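You operate a simulated robot arm through the tools that you are given. There is no shell and no other tool.

The job below is to be done with a simulated robot arm. You get a single attempt, and the scene is never put back.

TASK
Tidy the pump section: gold knob shut, grease brushed off, window cover and red clamp shut.
Fine: use the blue brush on the mark by the small window and put it back. Set down upright: blue brush. What is to be rubbed or washed off counts as gone when no trace of it is left.

Only the result counts: the job must be done as asked and must still hold three seconds after the hand-in. Knocking over, shifting, dropping, spilling or breaking anything else fails it. Lids that push on must go on centred and level and be pressed home; caps that screw on are set level and turned clockwise until they are tight.

THE ROBOT
A 6-joint arm with a two-finger gripper, fixed in place. Base frame: the origin is at the foot of the arm, x ahead of it, y to its left, z up. Units: m, rad, N and s.
Its first joint turns from -2.897 to 2.897 rad. Payload 2.45 kg.
The tool frame sits at the grasp point between the pads (the TCP): z along the fingers, y along the line on which they close. The tips reach 0.02 m beyond it. The gripper opens to 0.14 m. The gripper's body begins 0.168 m behind the TCP.
Orientation is told as [roll, pitch, yaw] about the base's x, y, z axes, in that order, counted from this pose: with the fingers straight down and closing along the base's y, the tool's x points along the base's -x, its y along +y and its z along -z.

THE INTERFACE
- The arm moves only by the tool move_arm. Its argument "moves" is a list of rows, each a list of 7 numbers: the finger opening in m, from 0 to 0.14, then the shift along the base's x, y, z in m, then the turn, a rotation vector about the base's x, y, z in degrees. In form: [[fingers, dx, dy, dz, rx, ry, rz], ...]. A call has 1 to 20 rows; each row shifts and turns the commanded pose from where the row before left it. A row lasts 0.2 s, in which the tool goes at most 0.05 m and 0.15 rad; a call with a longer step from one row to the next is refused whole, and so is a gripper value outside its range. Where a pose cannot be reached the arm comes as near as it can. A force on the tool above 90 N (or 10 N above the force at the start of the call, whichever is more), or a blocked arm, ends the call early, and 0.2 s more pass. The fingers move at their own pace (about 0.045 m/s each) and stop on an object; they squeeze with about 43 N. The grip force told is the motor's: it shows also when the fingers shut on nothing. Time passes only in rows, and 0.2 s behind the last, so rows that do not move let the fingers close. The reply holds the time, the measured pose of the TCP, the force on the tool along the base axes, the opening and the grip force, in the units named above and with some noise, with the torque about the TCP (base axes, N m) and any sound that the robot's microphone picked up.
- Cameras (640 x 400 px; columns grow to the right, rows downward): "scene" is fixed at [0.2091, 0.4948, 1.7573]; the picture's right is [-0.35, -0.94, 0.00], its down [-0.74, 0.27, -0.62] and it looks along [0.58, -0.22, -0.78] (base axes); focal length 307 px, centre (320, 200). "wrist" rides on the gripper at [0.078, 0.011, -0.209] in the tool frame; the picture's right is [-0.14, 0.99, 0.00], its down [-0.92, -0.13, -0.37] and it looks along [-0.37, -0.05, 0.93] (tool axes); focal length 280 px, centre (320, 200).
- get_image(camera): a new picture of that camera. No time passes.
- measure_at(camera, pixels): for up to 12 pixels [column, row] of the newest picture of that camera ("zoom" is the newest enlarged one), the place [x, y, z] in the base frame of the surface seen there, good to about 0.002 m, but the place of the scene camera against the robot may be out by one fixed shift of up to 0.018 m in any direction. No time passes.
- zoom(camera, box): a new picture of the part [left, top, right, bottom] of that camera's present view, enlarged. No time passes.
- close_job(): hands the job in; it is judged then, once.

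Leave the gripper open and the arm clear of the work at the hand-in unless told otherwise.

The tools are called after "Call:" by a JSON object that holds its "api" and its "payload". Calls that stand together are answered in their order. move_arm: Moves the arm, as the interface text tells. Its arguments: {"type":"object","properties":{"moves":{"type":"array"}},"required":["moves"]} The other tools are called the same way: get_image (camera) takes a picture; measure_at (camera, pixels) gives the place of the surface under pixels of a picture; zoom (camera, box) takes an enlarged picture of a part of a camera's view; close_job () hands the job in.

At the start:

```text
clock: 0.0
tcp_pos: [0.6845, -0.0921, 1.3749]
orientation: [0.0, 0.0, 0.0]
contact_force: [-0.6, -0.3, -0.3]
wrist_torque: [0.02, 0.01, 0.01]
gripper_width: 0.1401
gripper_force: 0.2
```

scene: 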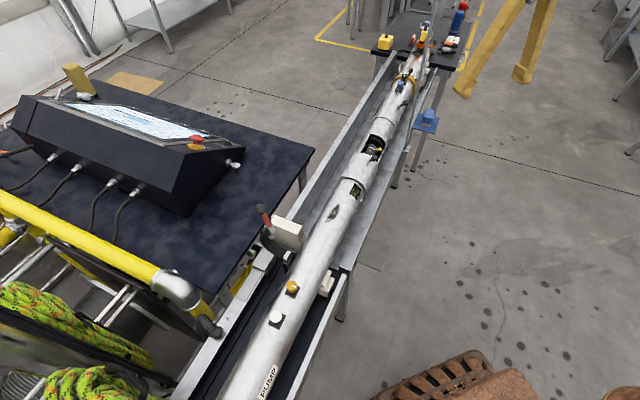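
wrist: 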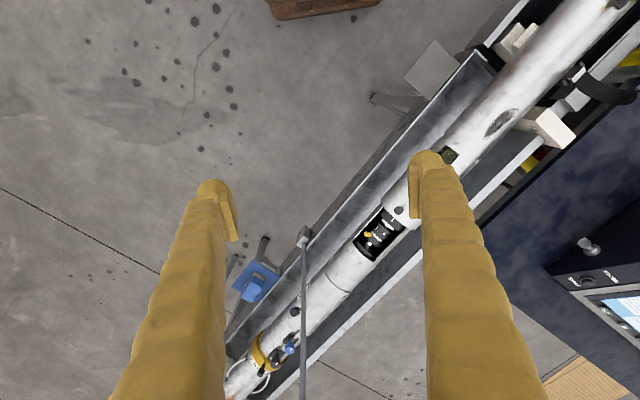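

I see a long white pump tube running diagonally through the scene. First I take enlarged pictures of the scene to find the knob, the grease, the window cover, the red clamp and the blue brush.

Call:
{"api": "zoom", "payload": {"camera": "scene", "box": [230, 180, 390, 280]}}

Call:
{"api": "zoom", "payload": {"camera": "scene", "box": [200, 260, 360, 400]}}

Call:
{"api": "zoom", "payload": {"camera": "scene", "box": [320, 90, 480, 200]}}

Call:
{"api": "zoom", "payload": {"camera": "scene", "box": [350, 0, 510, 100]}}

```text
4.00 times, centred on (310, 230) of scene
```

zoom: 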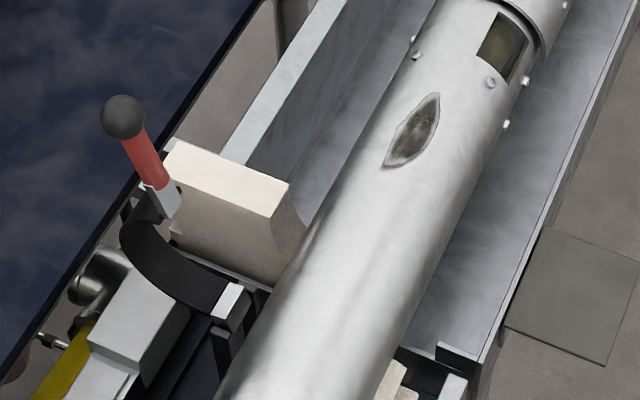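

```text
2.86 times, centred on (280, 330) of scene
```

zoom: 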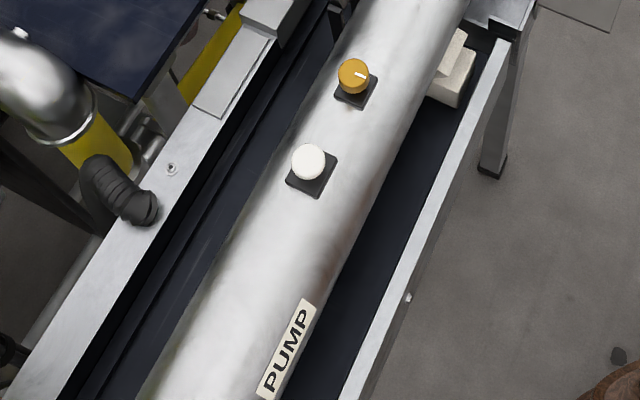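

```text
3.64 times, centred on (400, 145) of scene
```

zoom: 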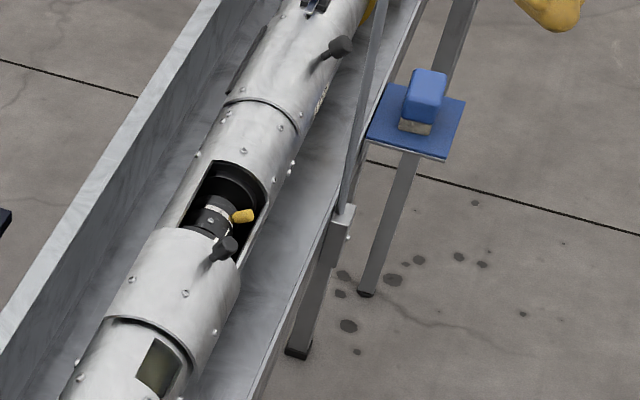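

```text
4.00 times, centred on (430, 50) of scene
```

zoom: 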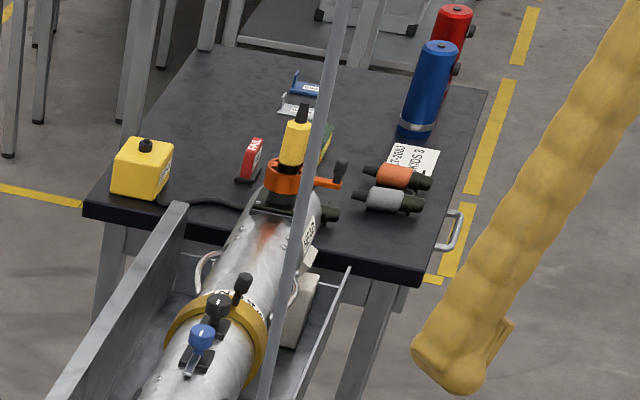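

Seen: gold knob with a white mark at about (291,287), grease mark at (333,213), red-handled clamp at (265,218), blue brush on a blue shelf at (427,120), and a large open window at (376,148) with sleeves on both sides. I zoom in closer on each and then measure.

Call:
{"api": "zoom", "payload": {"camera": "scene", "box": [345, 120, 409, 160]}}

Call:
{"api": "zoom", "payload": {"camera": "scene", "box": [372, 85, 436, 125]}}

Call:
{"api": "zoom", "payload": {"camera": "scene", "box": [335, 155, 399, 195]}}

Call:
{"api": "zoom", "payload": {"camera": "scene", "box": [264, 270, 328, 310]}}

Call:
{"api": "zoom", "payload": {"camera": "scene", "box": [245, 195, 309, 265]}}

Call:
{"api": "zoom", "payload": {"camera": "wrist", "box": [340, 130, 480, 270]}}

Call:
{"api": "zoom", "payload": {"camera": "wrist", "box": [480, 60, 600, 160]}}

Call:
{"api": "zoom", "payload": {"camera": "wrist", "box": [220, 240, 340, 400]}}

```text
10.00 times, centred on (377, 140) of scene
```

zoom: 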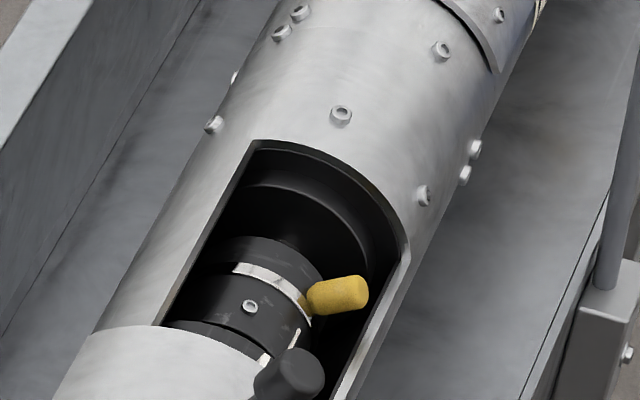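

```text
10.00 times, centred on (404, 105) of scene
```

zoom: 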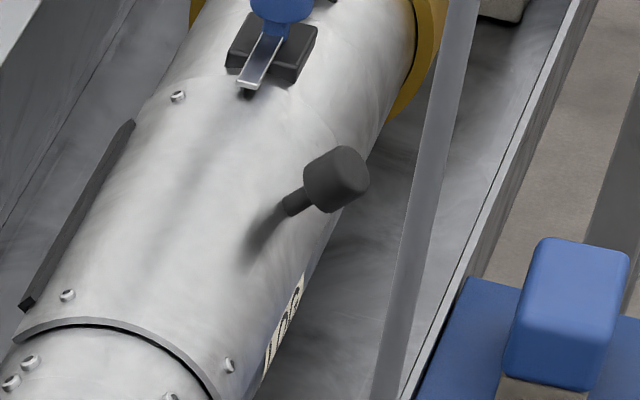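

```text
10.00 times, centred on (367, 175) of scene
```

zoom: 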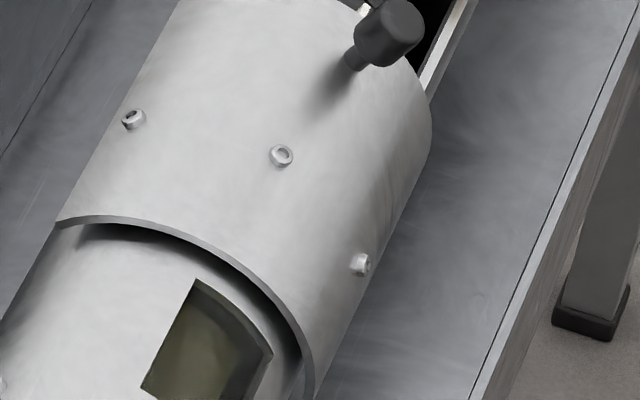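

```text
10.00 times, centred on (296, 290) of scene
```

zoom: 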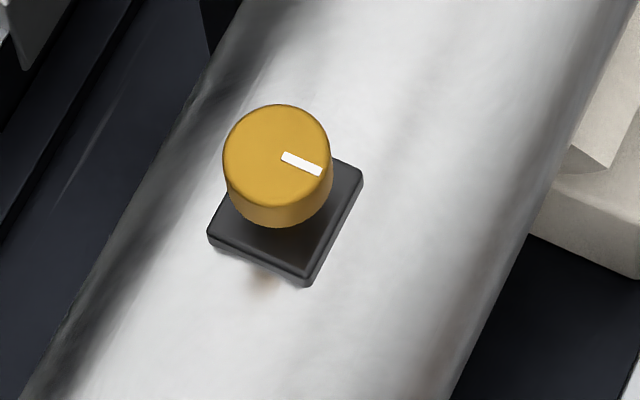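

```text
5.71 times, centred on (277, 230) of scene
```

zoom: 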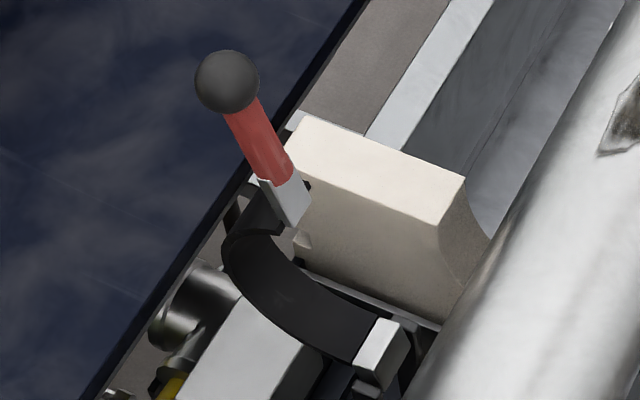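

```text
2.86 times, centred on (410, 200) of wrist
```

zoom: 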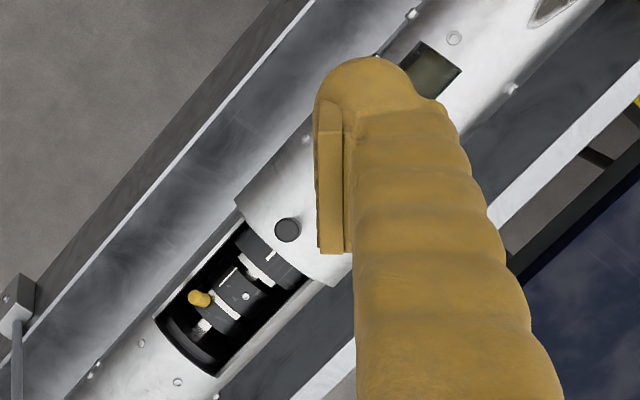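

```text
4.00 times, centred on (540, 110) of wrist
```

zoom: 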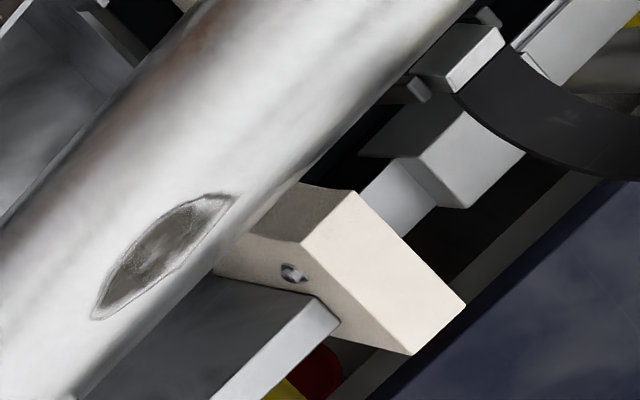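

```text
2.50 times, centred on (280, 320) of wrist
```

zoom: 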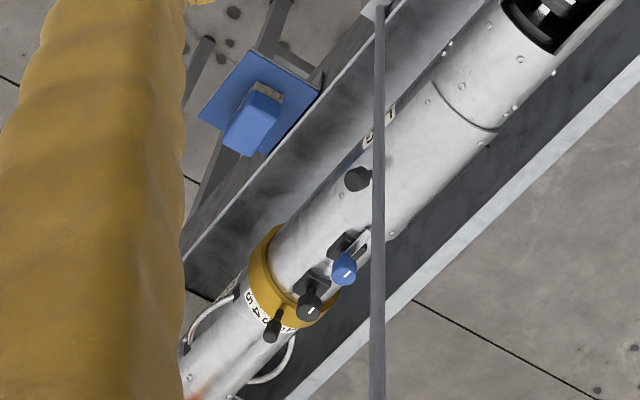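

Now I measure key points on the scene picture: brush, shelf, window edges, sleeve knob, grease, gold knob, clamp ball.

Call:
{"api": "measure_at", "payload": {"camera": "scene", "pixels": [[426, 114], [427, 122], [420, 126], [375, 152], [372, 165], [356, 188], [335, 210], [328, 222], [339, 203], [292, 285], [297, 294], [267, 209]]}}

Call:
{"api": "measure_at", "payload": {"camera": "wrist", "pixels": [[403, 211], [371, 235], [500, 120], [483, 137], [515, 110], [254, 287], [245, 275], [390, 225], [365, 248], [450, 157]]}}

```text
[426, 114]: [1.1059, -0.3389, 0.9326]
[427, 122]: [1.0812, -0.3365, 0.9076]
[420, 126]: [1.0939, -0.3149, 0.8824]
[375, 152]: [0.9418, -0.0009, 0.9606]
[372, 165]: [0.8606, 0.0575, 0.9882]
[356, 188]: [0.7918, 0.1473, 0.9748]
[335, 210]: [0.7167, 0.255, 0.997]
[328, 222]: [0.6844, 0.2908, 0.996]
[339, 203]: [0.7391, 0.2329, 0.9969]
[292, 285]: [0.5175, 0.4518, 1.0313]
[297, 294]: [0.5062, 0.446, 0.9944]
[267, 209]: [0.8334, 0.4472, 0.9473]
```

```text
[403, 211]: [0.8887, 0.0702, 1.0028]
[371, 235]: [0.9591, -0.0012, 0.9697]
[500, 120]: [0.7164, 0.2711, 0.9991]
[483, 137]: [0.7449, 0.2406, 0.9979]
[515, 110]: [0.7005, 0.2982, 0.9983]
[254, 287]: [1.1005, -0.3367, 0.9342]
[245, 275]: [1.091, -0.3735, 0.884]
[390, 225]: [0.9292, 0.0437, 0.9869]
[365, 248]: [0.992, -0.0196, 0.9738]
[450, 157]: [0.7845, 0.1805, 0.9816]
```

The wrist camera gives places that I can trust against the robot: grease around (0.716, 0.271, 0.998), sleeve knob around (0.889, 0.070, 1.003), brush top around (1.10, -0.337, 0.934). I now move the tool high above the grease mark for a closer look.

Call:
{"api": "move_arm", "payload": {"moves": [[0.06, -0.007, 0.038, -0.012, 0, 0, 0], [0.06, -0.007, 0.038, -0.012, 0, 0, 0], [0.06, -0.007, 0.038, -0.012, 0, 0, 0], [0.06, -0.007, 0.038, -0.012, 0, 0, 0], [0.06, -0.007, 0.038, -0.012, 0, 0, 0], [0.06, -0.007, 0.038, -0.012, 0, 0, 0], [0.06, -0.007, 0.038, -0.012, 0, 0, 0], [0.06, -0.007, 0.038, -0.012, 0, 0, 0], [0.06, -0.007, 0.038, -0.012, 0, 0, 0], [0.06, -0.007, 0.038, -0.012, 0, 0, 0]]}}

Call:
{"api": "get_image", "payload": {"camera": "wrist"}}

Call:
{"api": "get_image", "payload": {"camera": "scene"}}

```text
clock: 2.2
tcp_pos: [0.613, 0.2883, 1.2532]
orientation: [0.002, 0.001, 0.001]
contact_force: [-1.2, 0.1, 0.0]
wrist_torque: [0.01, 0.0, 0.03]
gripper_width: 0.0601
gripper_force: 0.0
```

```text
taken
```

wrist: 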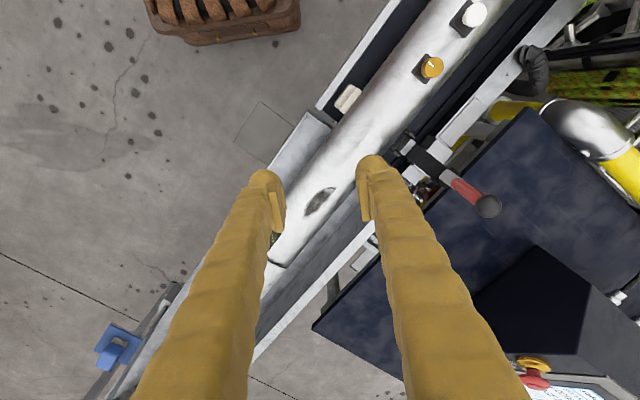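

```text
taken
```

scene: 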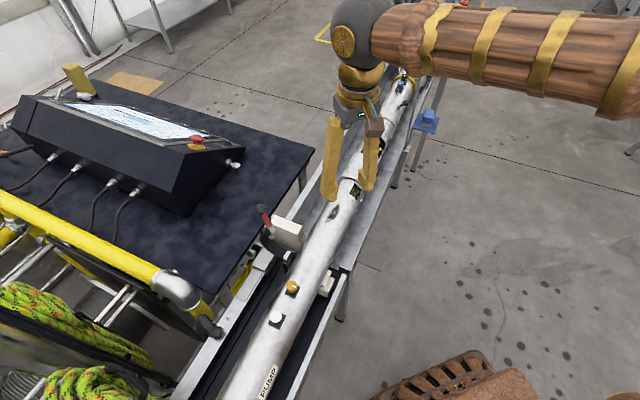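

The wrist now sees the grease at (320,202), gold knob at (432,67), clamp handle at (470,195). I zoom on each.

Call:
{"api": "zoom", "payload": {"camera": "wrist", "box": [280, 170, 360, 230]}}

Call:
{"api": "zoom", "payload": {"camera": "wrist", "box": [380, 110, 510, 230]}}

Call:
{"api": "zoom", "payload": {"camera": "wrist", "box": [400, 40, 464, 100]}}

Call:
{"api": "zoom", "payload": {"camera": "wrist", "box": [70, 300, 170, 400]}}

Call:
{"api": "measure_at", "payload": {"camera": "wrist", "pixels": [[320, 202], [330, 191], [309, 213], [433, 66], [487, 206], [460, 188], [117, 345], [420, 80], [474, 15], [430, 62]]}}

```text
6.67 times, centred on (320, 200) of wrist
```

zoom: 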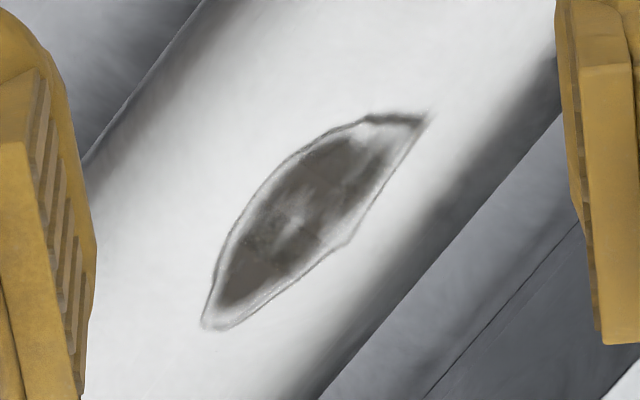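

```text
3.33 times, centred on (445, 170) of wrist
```

zoom: 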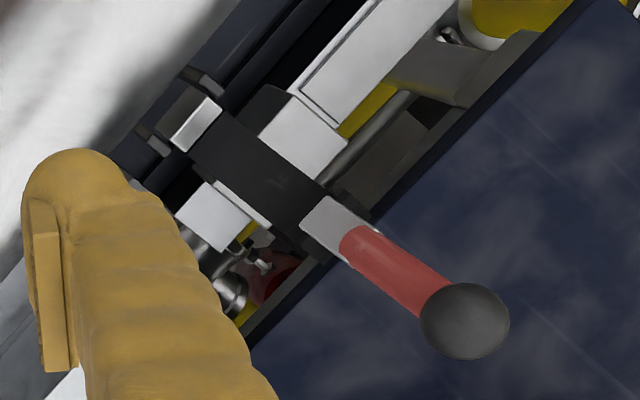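

```text
6.67 times, centred on (432, 70) of wrist
```

zoom: 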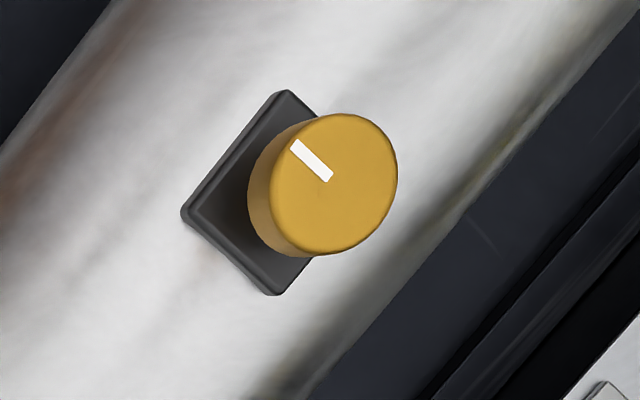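

```text
4.00 times, centred on (120, 350) of wrist
```

zoom: 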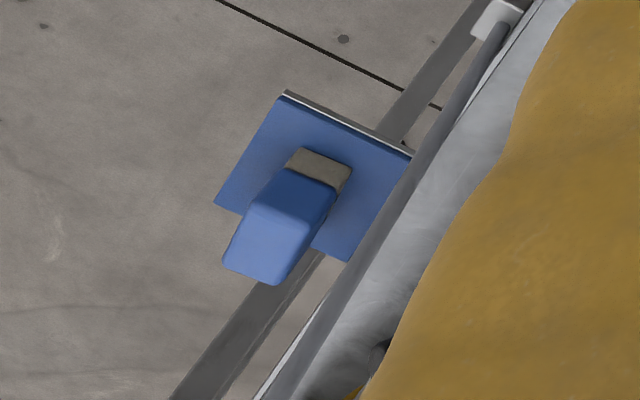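

```text
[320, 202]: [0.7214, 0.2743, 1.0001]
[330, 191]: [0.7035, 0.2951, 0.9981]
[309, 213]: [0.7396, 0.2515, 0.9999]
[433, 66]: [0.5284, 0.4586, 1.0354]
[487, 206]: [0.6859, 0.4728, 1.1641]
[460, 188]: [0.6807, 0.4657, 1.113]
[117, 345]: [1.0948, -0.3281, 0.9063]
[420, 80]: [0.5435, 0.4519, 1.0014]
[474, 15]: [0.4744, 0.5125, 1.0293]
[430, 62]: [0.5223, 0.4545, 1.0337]
```

The grease is a dull grey patch about 0.07 m long on the tube's top. The clamp's red lever stands upright with its ball near (0.686, 0.473, 1.164). I tilt the tool towards +y to look at the clamp from the side.

Call:
{"api": "move_arm", "payload": {"moves": [[0.1, -0.006, 0.007, -0.007, 8, 0, 0], [0.12, -0.006, 0.007, -0.007, 8, 0, 0], [0.14, -0.006, 0.007, -0.007, 8, 0, 0], [0.14, -0.006, 0.007, -0.007, 8, 0, 0], [0.14, -0.006, 0.007, -0.007, 8, 0, 0]]}}

Call:
{"api": "get_image", "payload": {"camera": "wrist"}}

Call:
{"api": "zoom", "payload": {"camera": "wrist", "box": [250, 130, 410, 270]}}

```text
clock: 3.4
tcp_pos: [0.5843, 0.3219, 1.2195]
orientation: [0.7, 0.001, 0.0]
contact_force: [-0.6, -0.4, 0.1]
wrist_torque: [-0.04, 0.02, 0.01]
gripper_width: 0.1401
gripper_force: 0.0
```

```text
taken
```

wrist: 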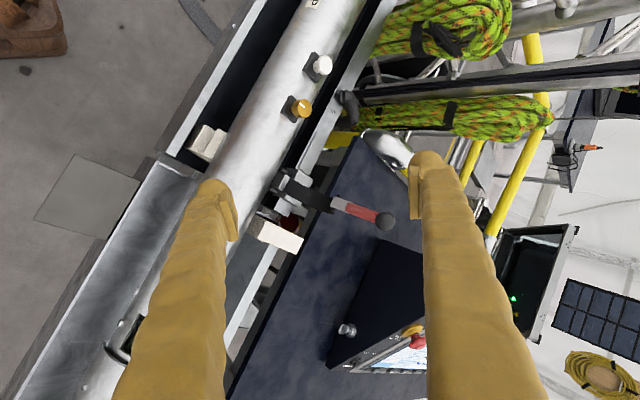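

```text
2.86 times, centred on (330, 200) of wrist
```

zoom: 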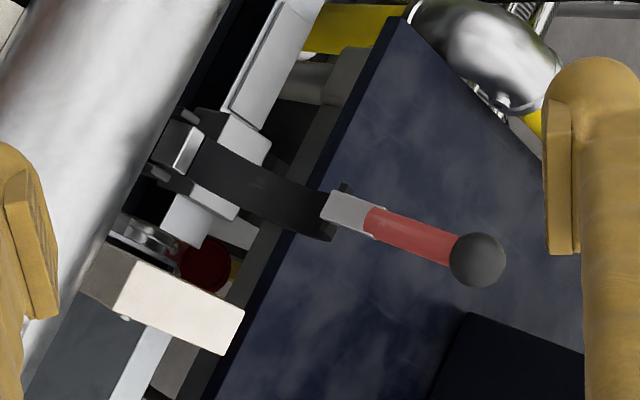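

The clamp: grey block by the tube, a black curved arm, then the red lever with a ball. I measure points along it in the enlarged picture to understand its hinge.

Call:
{"api": "measure_at", "payload": {"camera": "zoom", "pixels": [[187, 150], [170, 143], [205, 155], [235, 175], [270, 192], [310, 210], [325, 228], [348, 212], [385, 225], [440, 243], [477, 258], [195, 222]]}}

Call:
{"api": "measure_at", "payload": {"camera": "wrist", "pixels": [[305, 108], [298, 107], [286, 106], [325, 66], [276, 232], [262, 180], [230, 170], [245, 200], [335, 150], [300, 215]]}}

Call:
{"api": "zoom", "payload": {"camera": "scene", "box": [255, 200, 305, 270]}}

```text
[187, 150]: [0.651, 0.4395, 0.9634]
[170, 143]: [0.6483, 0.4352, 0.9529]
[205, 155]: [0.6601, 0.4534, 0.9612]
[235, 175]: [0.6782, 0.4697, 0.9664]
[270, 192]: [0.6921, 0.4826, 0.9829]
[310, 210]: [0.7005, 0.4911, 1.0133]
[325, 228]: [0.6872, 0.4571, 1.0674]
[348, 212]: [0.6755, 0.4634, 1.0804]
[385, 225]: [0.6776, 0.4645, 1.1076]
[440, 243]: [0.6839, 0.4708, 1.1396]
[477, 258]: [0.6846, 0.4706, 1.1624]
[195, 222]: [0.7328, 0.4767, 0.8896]
```

```text
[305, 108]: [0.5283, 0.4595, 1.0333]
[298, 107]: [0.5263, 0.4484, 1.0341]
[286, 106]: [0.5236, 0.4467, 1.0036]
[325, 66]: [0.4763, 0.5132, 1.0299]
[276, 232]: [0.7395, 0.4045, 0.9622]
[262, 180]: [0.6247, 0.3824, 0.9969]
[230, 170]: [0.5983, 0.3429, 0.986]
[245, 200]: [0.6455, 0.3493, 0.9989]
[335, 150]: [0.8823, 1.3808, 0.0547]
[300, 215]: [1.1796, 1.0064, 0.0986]
```

```text
5.71 times, centred on (280, 235) of scene
```

zoom: 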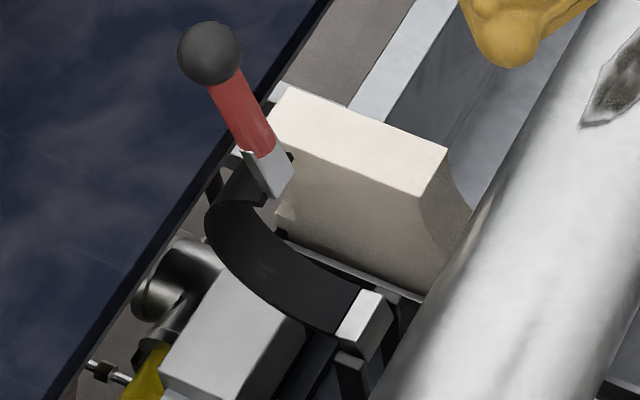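

I zoom further on the hinge region, the gold knob, and the tube from this view.

Call:
{"api": "zoom", "payload": {"camera": "wrist", "box": [270, 160, 350, 220]}}

Call:
{"api": "zoom", "payload": {"camera": "wrist", "box": [270, 40, 350, 130]}}

Call:
{"api": "zoom", "payload": {"camera": "scene", "box": [275, 235, 299, 265]}}

Call:
{"api": "zoom", "payload": {"camera": "scene", "box": [305, 240, 365, 310]}}

```text
6.67 times, centred on (310, 190) of wrist
```

zoom: 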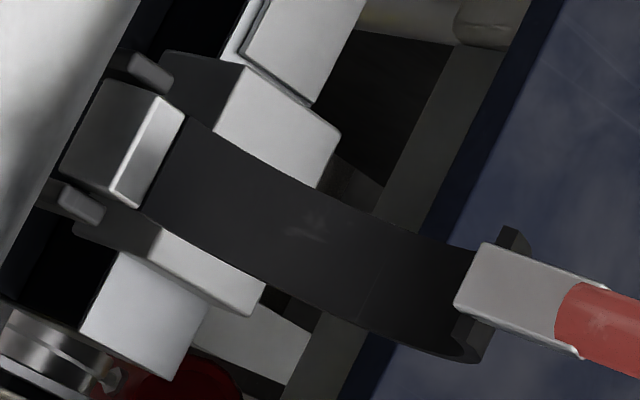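

```text
4.44 times, centred on (310, 85) of wrist
```

zoom: 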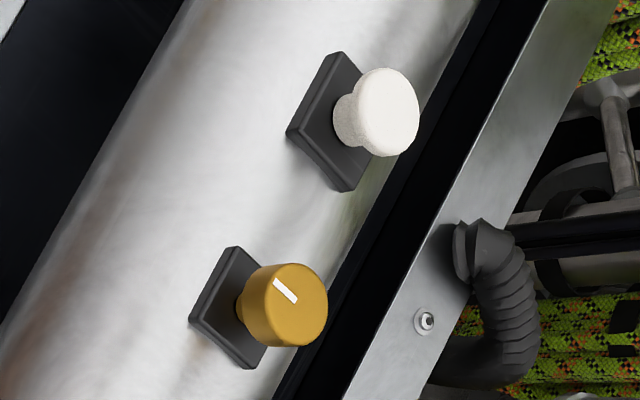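

```text
13.33 times, centred on (287, 250) of scene
```

zoom: 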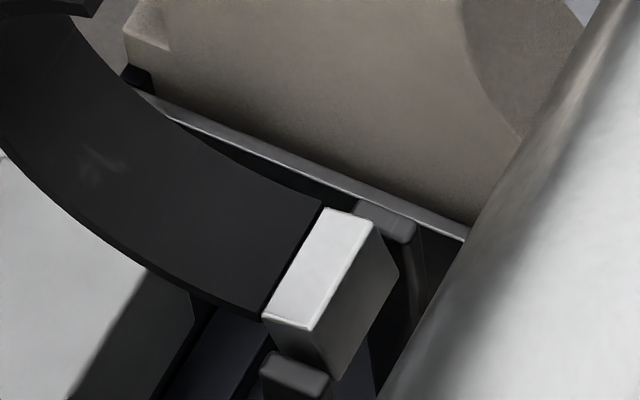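

```text
5.71 times, centred on (335, 275) of scene
```

zoom: 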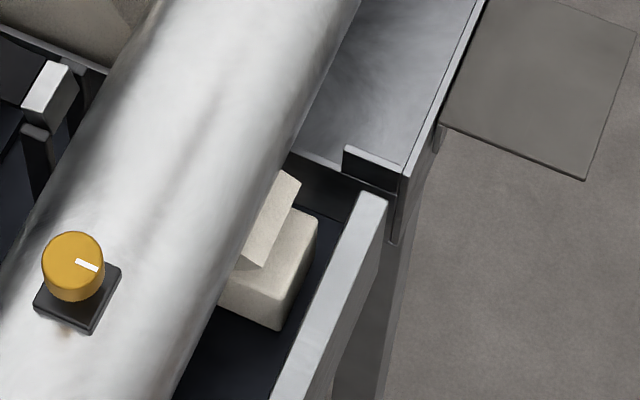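

The strap hinges at the grey block between two ears beside the tube, so shutting should mean swinging the strap over the tube. There is also a thin pole near the shelf; I need its 3D course. I measure pole points and sleeve/window edges in the scene picture (the arm may hide some).

Call:
{"api": "measure_at", "payload": {"camera": "scene", "pixels": [[415, 160], [416, 145], [418, 130], [421, 110], [424, 90], [428, 60], [433, 20]]}}

Call:
{"api": "zoom", "payload": {"camera": "scene", "box": [380, 0, 460, 170]}}

```text
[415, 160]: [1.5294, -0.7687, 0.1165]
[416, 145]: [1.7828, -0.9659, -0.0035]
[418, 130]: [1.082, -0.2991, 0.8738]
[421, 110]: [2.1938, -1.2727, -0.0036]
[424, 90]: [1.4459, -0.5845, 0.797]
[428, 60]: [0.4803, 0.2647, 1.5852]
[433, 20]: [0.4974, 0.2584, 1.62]
```

```text
2.35 times, centred on (420, 85) of scene
```

zoom: 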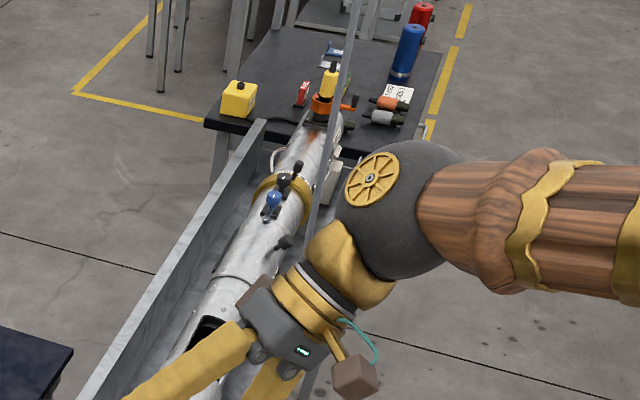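

The pole is visible in this enlarged picture at about (322,180), (335,100), (348,20). I measure those on this picture.

Call:
{"api": "measure_at", "payload": {"camera": "zoom", "pixels": [[318, 190], [322, 165], [328, 135], [335, 100], [341, 65], [350, 15], [308, 385]]}}

```text
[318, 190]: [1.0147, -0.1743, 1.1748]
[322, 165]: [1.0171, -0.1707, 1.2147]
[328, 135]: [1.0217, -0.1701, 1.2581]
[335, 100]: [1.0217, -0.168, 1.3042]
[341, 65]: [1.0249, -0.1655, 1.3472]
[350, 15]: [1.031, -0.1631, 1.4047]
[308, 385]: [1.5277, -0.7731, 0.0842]
```

The pole stands near (1.015, -0.17) and rises past z = 1.4, so I must pass it on the robot's side. Now I level the tool again and go to look at the brush, window and sleeve.

Call:
{"api": "move_arm", "payload": {"moves": [[0.14, 0.018, -0.04, 0.006, -8, 0, 0], [0.14, 0.018, -0.04, 0.006, -8, 0, 0], [0.14, 0.018, -0.04, 0.006, -8, 0, 0], [0.14, 0.018, -0.04, 0.006, -8, 0, 0], [0.14, 0.018, -0.04, 0.006, -8, 0, 0], [0.14, 0.02, -0.041, 0.001, 0, 0, 0], [0.14, 0.02, -0.041, 0.001, 0, 0, 0], [0.14, 0.02, -0.041, 0.001, 0, 0, 0], [0.14, 0.02, -0.041, 0.001, 0, 0, 0], [0.14, 0.02, -0.041, 0.001, 0, 0, 0], [0.14, 0.02, -0.041, 0.001, 0, 0, 0], [0.14, 0.02, -0.041, 0.001, 0, 0, 0], [0.14, 0.02, -0.041, 0.001, 0, 0, 0], [0.14, 0.02, -0.041, 0.001, 0, 0, 0], [0.14, 0.02, -0.041, 0.001, 0, 0, 0], [0.14, 0.02, -0.041, 0.001, 0, 0, 0]]}}

Call:
{"api": "get_image", "payload": {"camera": "wrist"}}

Call:
{"api": "get_image", "payload": {"camera": "scene"}}

```text
clock: 6.8
tcp_pos: [0.8943, -0.3295, 1.2607]
orientation: [0.0, -0.001, 0.001]
contact_force: [-1.2, 0.2, 1.2]
wrist_torque: [-0.02, -0.08, 0.0]
gripper_width: 0.1401
gripper_force: 0.1
```

```text
taken
```

wrist: 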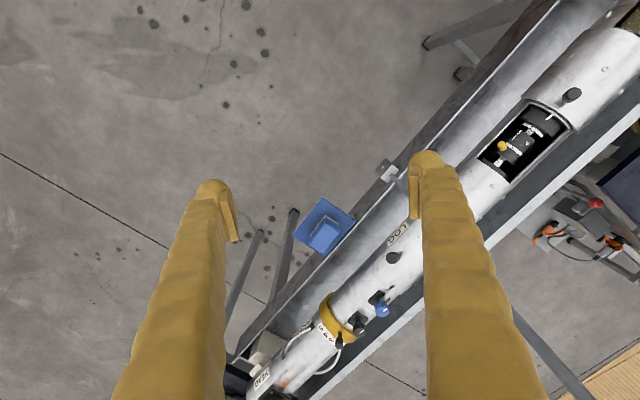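

```text
taken
```

scene: 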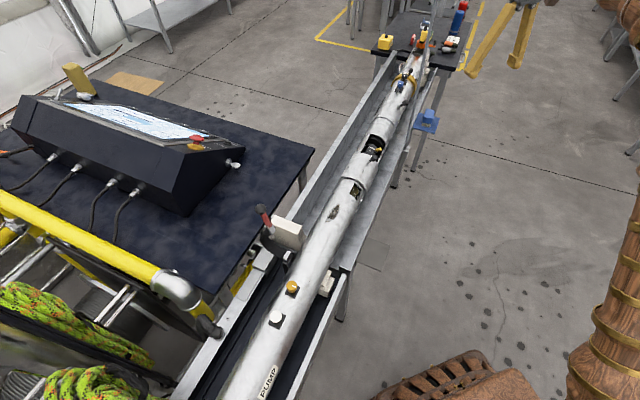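

The brush is at about (323,232) on the shelf; the window and sleeve knob at (525,140)/(571,96). I zoom in and measure.

Call:
{"api": "zoom", "payload": {"camera": "wrist", "box": [280, 185, 370, 270]}}

Call:
{"api": "measure_at", "payload": {"camera": "zoom", "pixels": [[320, 200], [300, 225], [350, 230], [290, 270], [350, 290], [250, 190], [420, 200], [340, 330], [330, 140], [160, 260]]}}

Call:
{"api": "zoom", "payload": {"camera": "wrist", "box": [460, 20, 640, 220]}}

Call:
{"api": "measure_at", "payload": {"camera": "wrist", "pixels": [[571, 95], [561, 86], [549, 91], [537, 97], [567, 126], [510, 182], [477, 152], [590, 60], [600, 68], [628, 30], [500, 200], [616, 75]]}}

```text
4.71 times, centred on (325, 228) of wrist
```

zoom: 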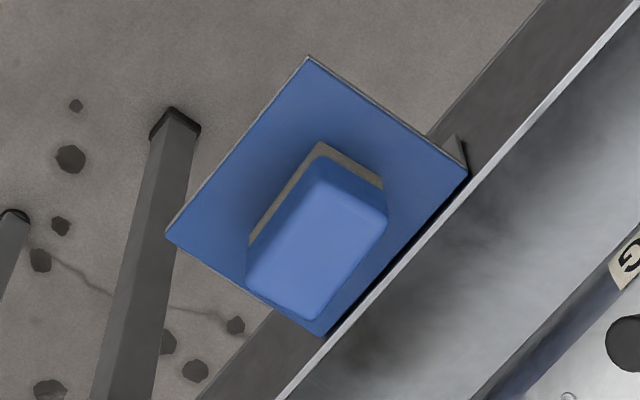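

```text
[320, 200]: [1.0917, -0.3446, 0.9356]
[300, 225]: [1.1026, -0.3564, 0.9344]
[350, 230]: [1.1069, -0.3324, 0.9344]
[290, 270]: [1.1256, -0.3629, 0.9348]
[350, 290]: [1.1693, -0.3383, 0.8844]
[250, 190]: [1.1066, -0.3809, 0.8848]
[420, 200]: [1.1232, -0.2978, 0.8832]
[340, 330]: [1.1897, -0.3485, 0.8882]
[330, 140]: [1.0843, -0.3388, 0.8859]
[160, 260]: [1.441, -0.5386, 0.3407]
```

```text
2.00 times, centred on (550, 120) of wrist
```

zoom: 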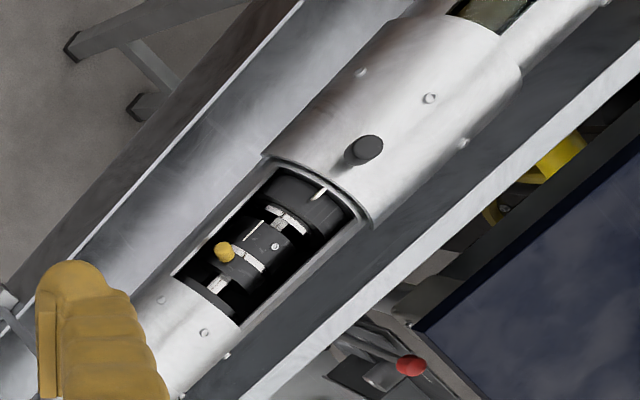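

```text
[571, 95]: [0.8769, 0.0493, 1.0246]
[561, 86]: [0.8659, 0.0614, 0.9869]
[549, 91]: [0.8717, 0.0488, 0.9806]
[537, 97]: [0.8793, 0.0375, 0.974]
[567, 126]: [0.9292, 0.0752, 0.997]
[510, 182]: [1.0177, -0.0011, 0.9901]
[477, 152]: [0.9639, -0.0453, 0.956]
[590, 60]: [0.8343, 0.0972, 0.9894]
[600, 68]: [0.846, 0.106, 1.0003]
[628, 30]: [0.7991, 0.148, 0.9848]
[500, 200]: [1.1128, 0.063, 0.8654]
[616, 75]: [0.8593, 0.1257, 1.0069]
```

The brush top is at z ≈ 0.935 and the shelf at z ≈ 0.886, so the brush is about 0.05 tall. I zoom tightly to get its corners.

Call:
{"api": "zoom", "payload": {"camera": "wrist", "box": [307, 210, 339, 258]}}

Call:
{"api": "measure_at", "payload": {"camera": "zoom", "pixels": [[320, 120], [320, 140], [410, 180], [225, 260], [330, 310], [360, 260], [260, 230], [290, 170], [370, 180], [320, 200], [300, 300], [390, 200]]}}

```text
8.33 times, centred on (323, 234) of wrist
```

zoom: 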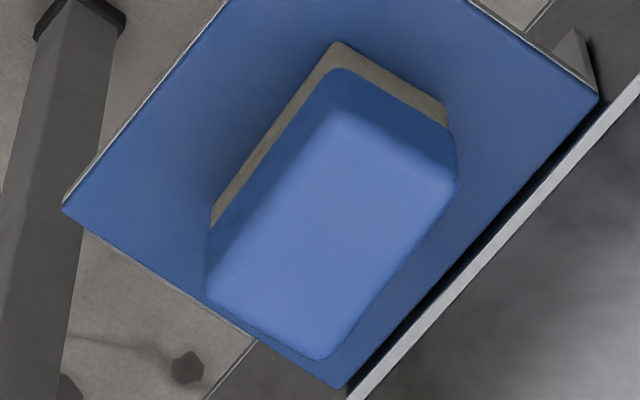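

```text
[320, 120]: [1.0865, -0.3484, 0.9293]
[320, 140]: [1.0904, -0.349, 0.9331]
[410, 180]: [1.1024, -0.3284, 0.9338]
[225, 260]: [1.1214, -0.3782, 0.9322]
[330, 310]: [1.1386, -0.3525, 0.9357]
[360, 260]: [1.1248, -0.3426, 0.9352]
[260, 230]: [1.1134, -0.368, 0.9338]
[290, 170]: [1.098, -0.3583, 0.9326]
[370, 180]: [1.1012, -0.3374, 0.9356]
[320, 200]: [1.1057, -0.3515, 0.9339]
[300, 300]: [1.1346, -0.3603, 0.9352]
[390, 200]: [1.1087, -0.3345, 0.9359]
```

The brush's top centre is near (1.116, -0.350), about 0.064 by 0.036 m. I need the tube's exact direction, so I measure points along the tray rails and tube in the scene picture.

Call:
{"api": "zoom", "payload": {"camera": "scene", "box": [280, 60, 440, 220]}}

Call:
{"api": "measure_at", "payload": {"camera": "scene", "pixels": [[336, 205], [330, 200], [341, 215], [346, 221], [324, 195], [315, 255], [305, 250], [325, 262], [400, 115], [395, 112], [405, 118], [409, 120]]}}

```text
2.50 times, centred on (360, 140) of scene
```

zoom: 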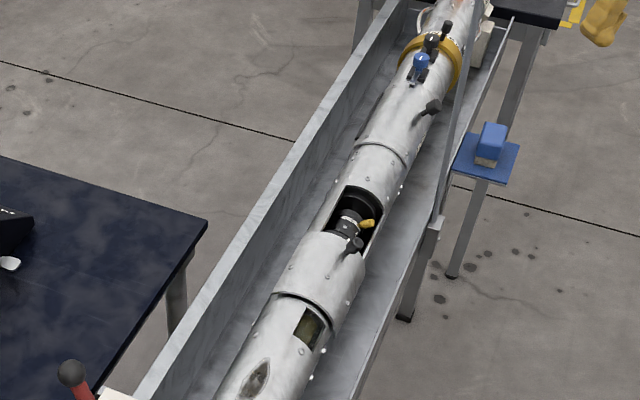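

```text
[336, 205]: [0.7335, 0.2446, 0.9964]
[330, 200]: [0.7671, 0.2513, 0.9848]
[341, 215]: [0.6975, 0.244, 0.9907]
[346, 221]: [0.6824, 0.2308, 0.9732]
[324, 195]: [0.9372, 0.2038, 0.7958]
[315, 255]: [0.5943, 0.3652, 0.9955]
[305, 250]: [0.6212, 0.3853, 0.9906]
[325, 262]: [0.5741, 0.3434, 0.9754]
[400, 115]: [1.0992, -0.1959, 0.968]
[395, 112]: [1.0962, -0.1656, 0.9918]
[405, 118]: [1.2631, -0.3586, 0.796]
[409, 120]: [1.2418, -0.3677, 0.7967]
```

The tube runs at -45° in plan (direction (0.707,-0.707)), centred at u = 0.7071(x+y) ≈ 0.699 with its top near z = 1.000 and radius ≈ 0.05. I start with the window cover since I am near. I zoom on the sleeve knob and measure it and the sleeve ends.

Call:
{"api": "zoom", "payload": {"camera": "wrist", "box": [540, 60, 604, 130]}}

Call:
{"api": "measure_at", "payload": {"camera": "zoom", "pixels": [[320, 200], [300, 190], [320, 175], [345, 205], [315, 220], [280, 225], [250, 250], [240, 260], [330, 300], [400, 330], [200, 200]]}}

Call:
{"api": "zoom", "payload": {"camera": "wrist", "box": [560, 0, 640, 60]}}

```text
5.71 times, centred on (572, 95) of wrist
```

zoom: 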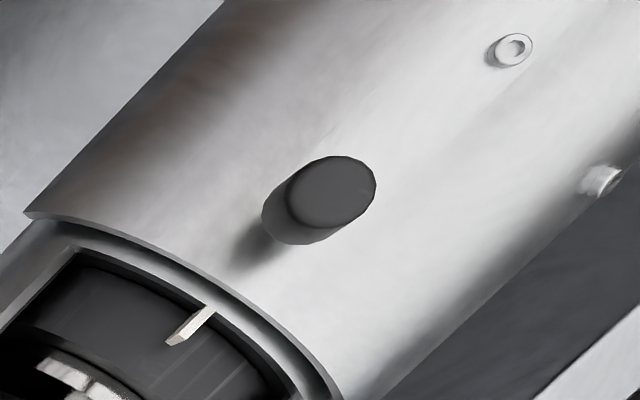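

```text
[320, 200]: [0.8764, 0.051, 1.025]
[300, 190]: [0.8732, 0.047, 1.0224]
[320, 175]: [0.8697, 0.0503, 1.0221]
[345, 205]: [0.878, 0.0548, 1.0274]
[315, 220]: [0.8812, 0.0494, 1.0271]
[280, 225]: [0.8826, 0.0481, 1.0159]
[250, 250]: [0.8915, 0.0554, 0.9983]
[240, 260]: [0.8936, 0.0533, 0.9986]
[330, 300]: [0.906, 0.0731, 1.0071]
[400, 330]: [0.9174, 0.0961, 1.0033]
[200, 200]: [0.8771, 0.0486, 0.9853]
```

```text
6.67 times, centred on (600, 30) of wrist
```

zoom: 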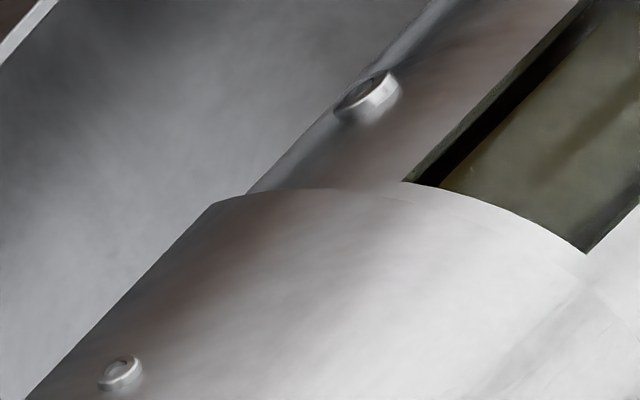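

The sleeve knob's head centre is at about (0.875, 0.0525, 1.0245), 0.023 m in diameter, its axis leaning 30° from vertical to the robot's side. I turn the tool (closing along the tube), tilt it to match the knob's axis and go to a pre-approach point 0.12 m out.

Call:
{"api": "move_arm", "payload": {"moves": [[0.06, -0.012, 0, 0, 0, 0, 7.5], [0.06, -0.012, 0, 0, 0, 0, 7.5], [0.06, -0.012, 0, 0, 0, 0, 7.5], [0.06, -0.012, 0, 0, 0, 0, 7.5], [0.06, -0.012, 0, 0, 0, 0, 7.5], [0.06, -0.012, 0, 0, 0, 0, 7.5], [0.06, 0.0015, 0.0426, -0.0169, 5.303, -5.303, 0], [0.06, 0.0015, 0.0426, -0.0169, 5.303, -5.303, 0], [0.06, 0.0015, 0.0426, -0.0169, 5.303, -5.303, 0], [0.06, 0.0015, 0.0426, -0.0169, 5.303, -5.303, 0], [0.06, 0.0015, 0.0426, -0.0169, 0, 0, 0], [0.06, 0.0015, 0.0426, -0.0169, 0, 0, 0], [0.06, 0.0015, 0.0426, -0.0169, 0, 0, 0], [0.06, 0.0015, 0.0426, -0.0169, 0, 0, 0]]}}

Call:
{"api": "get_image", "payload": {"camera": "wrist"}}

Call:
{"api": "get_image", "payload": {"camera": "scene"}}

```text
clock: 9.8
tcp_pos: [0.8381, 0.0126, 1.1238]
orientation: [-0.002, -0.524, 0.785]
contact_force: [-0.5, 0.2, -0.5]
wrist_torque: [0.0, -0.02, -0.03]
gripper_width: 0.0602
gripper_force: 0.1
```

```text
taken
```

wrist: 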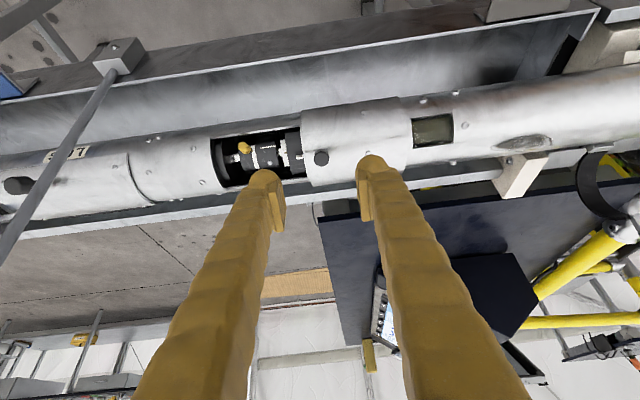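

```text
taken
```

scene: 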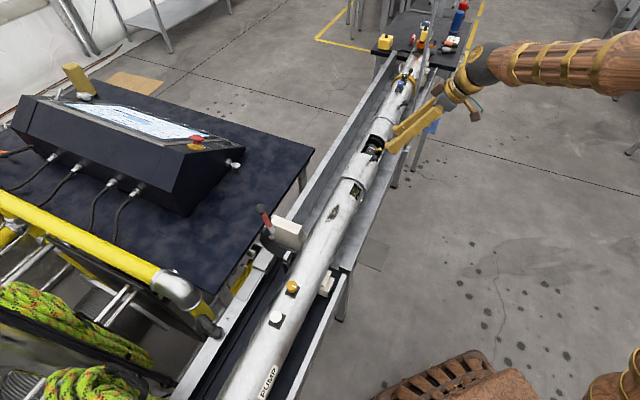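

The knob at (321,157) sits centrally between the fingers. I measure the knob, the sleeve ends and the window from this nearer view.

Call:
{"api": "zoom", "payload": {"camera": "wrist", "box": [200, 80, 460, 200]}}

Call:
{"api": "measure_at", "payload": {"camera": "wrist", "pixels": [[321, 157], [321, 152], [321, 163], [314, 157], [328, 157], [304, 130], [308, 165], [404, 120], [408, 145], [212, 150], [222, 185], [132, 180]]}}

```text
2.46 times, centred on (330, 140) of wrist
```

zoom: 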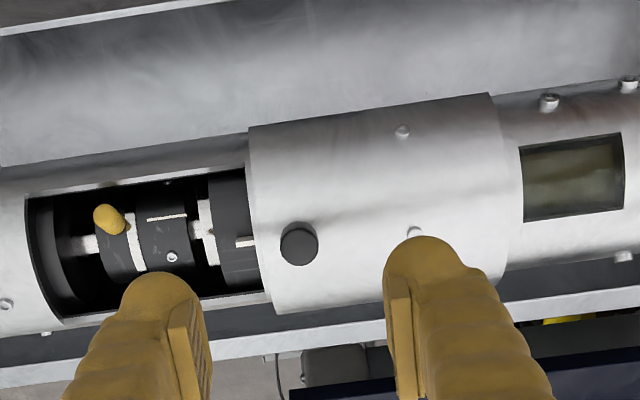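

```text
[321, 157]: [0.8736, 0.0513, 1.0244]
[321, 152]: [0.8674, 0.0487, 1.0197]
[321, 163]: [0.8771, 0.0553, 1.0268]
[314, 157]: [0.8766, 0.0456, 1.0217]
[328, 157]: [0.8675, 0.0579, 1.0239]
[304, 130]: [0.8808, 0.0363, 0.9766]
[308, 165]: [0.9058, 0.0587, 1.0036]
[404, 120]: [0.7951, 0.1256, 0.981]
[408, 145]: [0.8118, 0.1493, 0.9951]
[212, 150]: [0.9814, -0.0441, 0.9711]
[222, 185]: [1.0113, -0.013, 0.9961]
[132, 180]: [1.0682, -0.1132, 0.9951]
```

The sleeve now spans s ≈ 0.47–0.60 and the window ends at s ≈ 0.722, so it must slide about 0.125 m. I advance along the knob axis, three quarters of the way first.

Call:
{"api": "move_arm", "payload": {"moves": [[0.06, 0.0102, 0.01015, -0.0262, 0, 0, 0], [0.06, 0.0102, 0.01015, -0.0262, 0, 0, 0], [0.06, 0.0102, 0.01015, -0.0262, 0, 0, 0], [0.06, 0, 0, 0, 0, 0, 0]]}}

Call:
{"api": "get_image", "payload": {"camera": "wrist"}}

```text
clock: 10.8
tcp_pos: [0.8688, 0.0428, 1.0471]
orientation: [-0.001, -0.524, 0.787]
contact_force: [-0.6, 0.8, 1.0]
wrist_torque: [-0.03, -0.01, 0.02]
gripper_width: 0.0602
gripper_force: 0.1
```

```text
taken
```

wrist: 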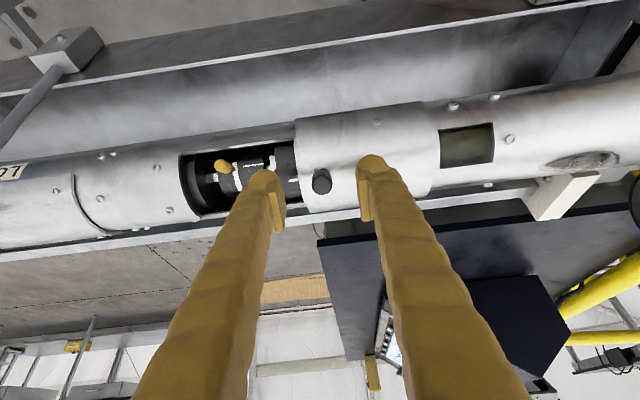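

The knob still sits centred between the fingers at (321,182). I advance the last 0.03 m and close on the knob.

Call:
{"api": "move_arm", "payload": {"moves": [[0.06, 0.0035, 0.0053, -0.013, 0, 0, 0], [0.06, 0.0035, 0.0053, -0.013, 0, 0, 0], [0.06, 0, 0, 0, 0, 0, 0], [0.02, 0, 0, 0, 0, 0, 0], [0.02, 0, 0, 0, 0, 0, 0], [0.02, 0, 0, 0, 0, 0, 0]]}}

Call:
{"api": "get_image", "payload": {"camera": "wrist"}}

Call:
{"api": "zoom", "payload": {"camera": "scene", "box": [340, 110, 440, 180]}}

```text
clock: 12.2
tcp_pos: [0.8736, 0.0528, 1.0191]
orientation: [-0.001, -0.524, 0.784]
contact_force: [2.1, -1.0, -0.1]
wrist_torque: [0.01, 0.0, -0.02]
gripper_width: 0.0214
gripper_force: 0.5
```

```text
taken
```

wrist: 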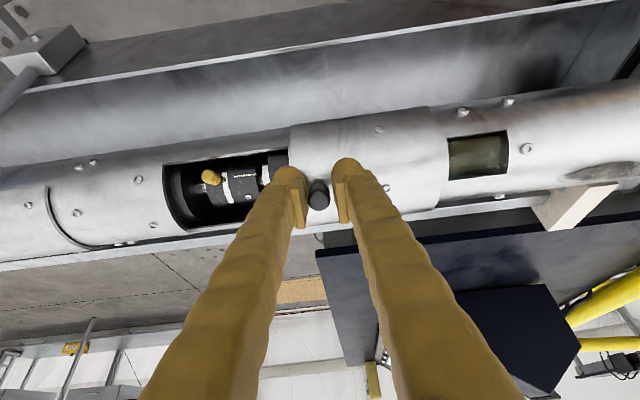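

```text
5.71 times, centred on (390, 145) of scene
```

zoom: 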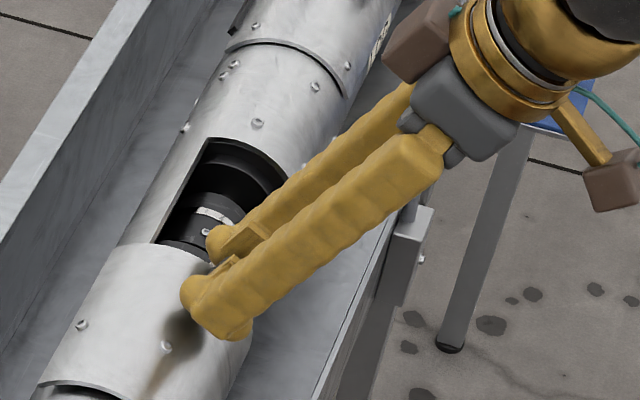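

The gripper reads 0.0214 m with little force, so it is about at the commanded 0.02. I command it fully closed and wait to see where it stops.

Call:
{"api": "move_arm", "payload": {"moves": [[0.0, 0, 0, 0, 0, 0, 0], [0.0, 0, 0, 0, 0, 0, 0], [0.0, 0, 0, 0, 0, 0, 0]]}}

Call:
{"api": "zoom", "payload": {"camera": "wrist", "box": [260, 140, 380, 240]}}

```text
clock: 13.0
tcp_pos: [0.8734, 0.0514, 1.0217]
orientation: [-0.002, -0.525, 0.787]
contact_force: [26.7, -16.7, -7.8]
wrist_torque: [-0.16, -0.12, -0.24]
gripper_width: 0.0177
gripper_force: 43.3
```

```text
4.00 times, centred on (320, 190) of wrist
```

zoom: 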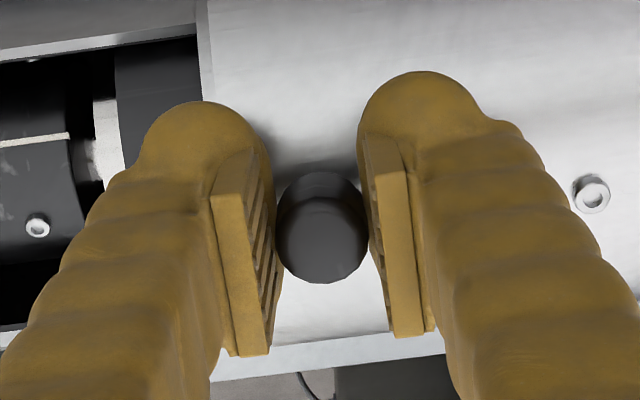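

The fingers hold the knob (0.0177 m, 43 N). Now I slide it along the tube towards the window, 0.03 m first.

Call:
{"api": "move_arm", "payload": {"moves": [[0.0, 0.00707, -0.00707, 0, 0, 0, 0], [0.0, 0.00707, -0.00707, 0, 0, 0, 0], [0.0, 0.00707, -0.00707, 0, 0, 0, 0]]}}

Call:
{"api": "get_image", "payload": {"camera": "wrist"}}

```text
clock: 13.8
tcp_pos: [0.8955, 0.0313, 1.0198]
orientation: [0.001, -0.524, 0.785]
contact_force: [8.3, 8.0, -6.1]
wrist_torque: [0.07, -0.06, -0.02]
gripper_width: 0.0176
gripper_force: 43.5
```

```text
taken
```

wrist: 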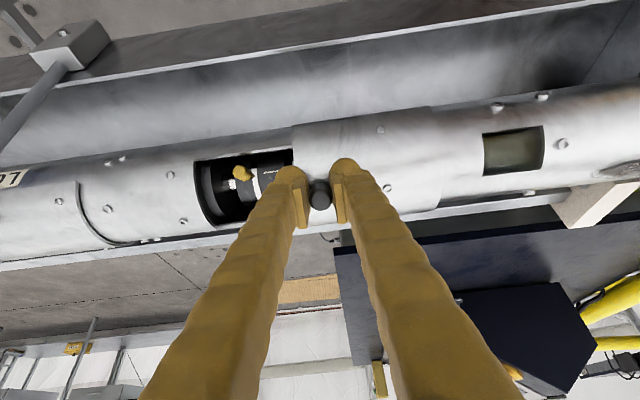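

The sleeve slides with the knob. I continue 0.08 m more.

Call:
{"api": "move_arm", "payload": {"moves": [[0.0, 0.00707, -0.00707, 0, 0, 0, 0], [0.0, 0.00707, -0.00707, 0, 0, 0, 0], [0.0, 0.00707, -0.00707, 0, 0, 0, 0], [0.0, 0.00707, -0.00707, 0, 0, 0, 0], [0.0, 0.00707, -0.00707, 0, 0, 0, 0], [0.0, 0.00707, -0.00707, 0, 0, 0, 0], [0.0, 0.00707, -0.00707, 0, 0, 0, 0], [0.0, 0.00707, -0.00707, 0, 0, 0, 0]]}}

Call:
{"api": "get_image", "payload": {"camera": "wrist"}}

```text
clock: 15.6
tcp_pos: [0.9517, -0.0255, 1.0205]
orientation: [-0.002, -0.524, 0.785]
contact_force: [-4.4, -6.2, 6.7]
wrist_torque: [0.04, -0.11, -0.08]
gripper_width: 0.0178
gripper_force: 43.0
```

```text
taken
```

wrist: 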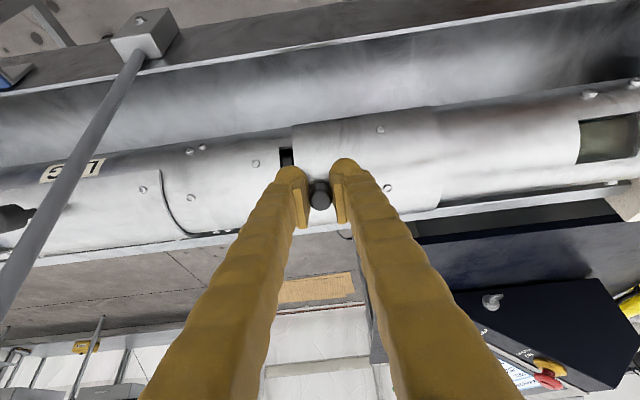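

Only a small slit of the window is left at (285,157). I go on in smaller steps, watching the force for an end stop.

Call:
{"api": "move_arm", "payload": {"moves": [[0.0, 0.0035, -0.0035, 0, 0, 0, 0], [0.0, 0.0035, -0.0035, 0, 0, 0, 0], [0.0, 0.0035, -0.0035, 0, 0, 0, 0]]}}

Call:
{"api": "zoom", "payload": {"camera": "wrist", "box": [220, 100, 400, 240]}}

```text
clock: 16.4
tcp_pos: [0.9626, -0.0348, 1.0222]
orientation: [0.0, -0.524, 0.785]
contact_force: [-7.9, -9.2, 5.9]
wrist_torque: [-0.18, 0.18, 0.02]
gripper_width: 0.0173
gripper_force: 42.9
```

```text
2.86 times, centred on (310, 170) of wrist
```

zoom: 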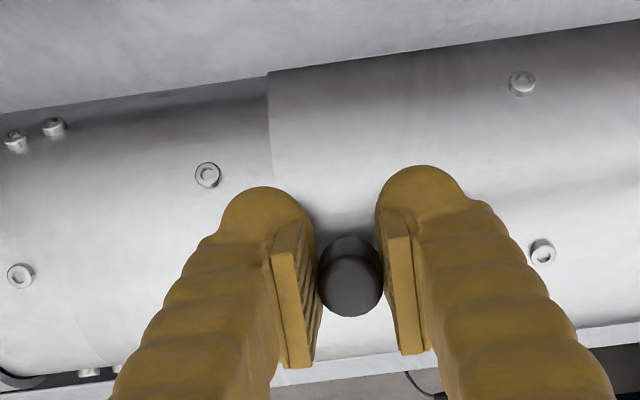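

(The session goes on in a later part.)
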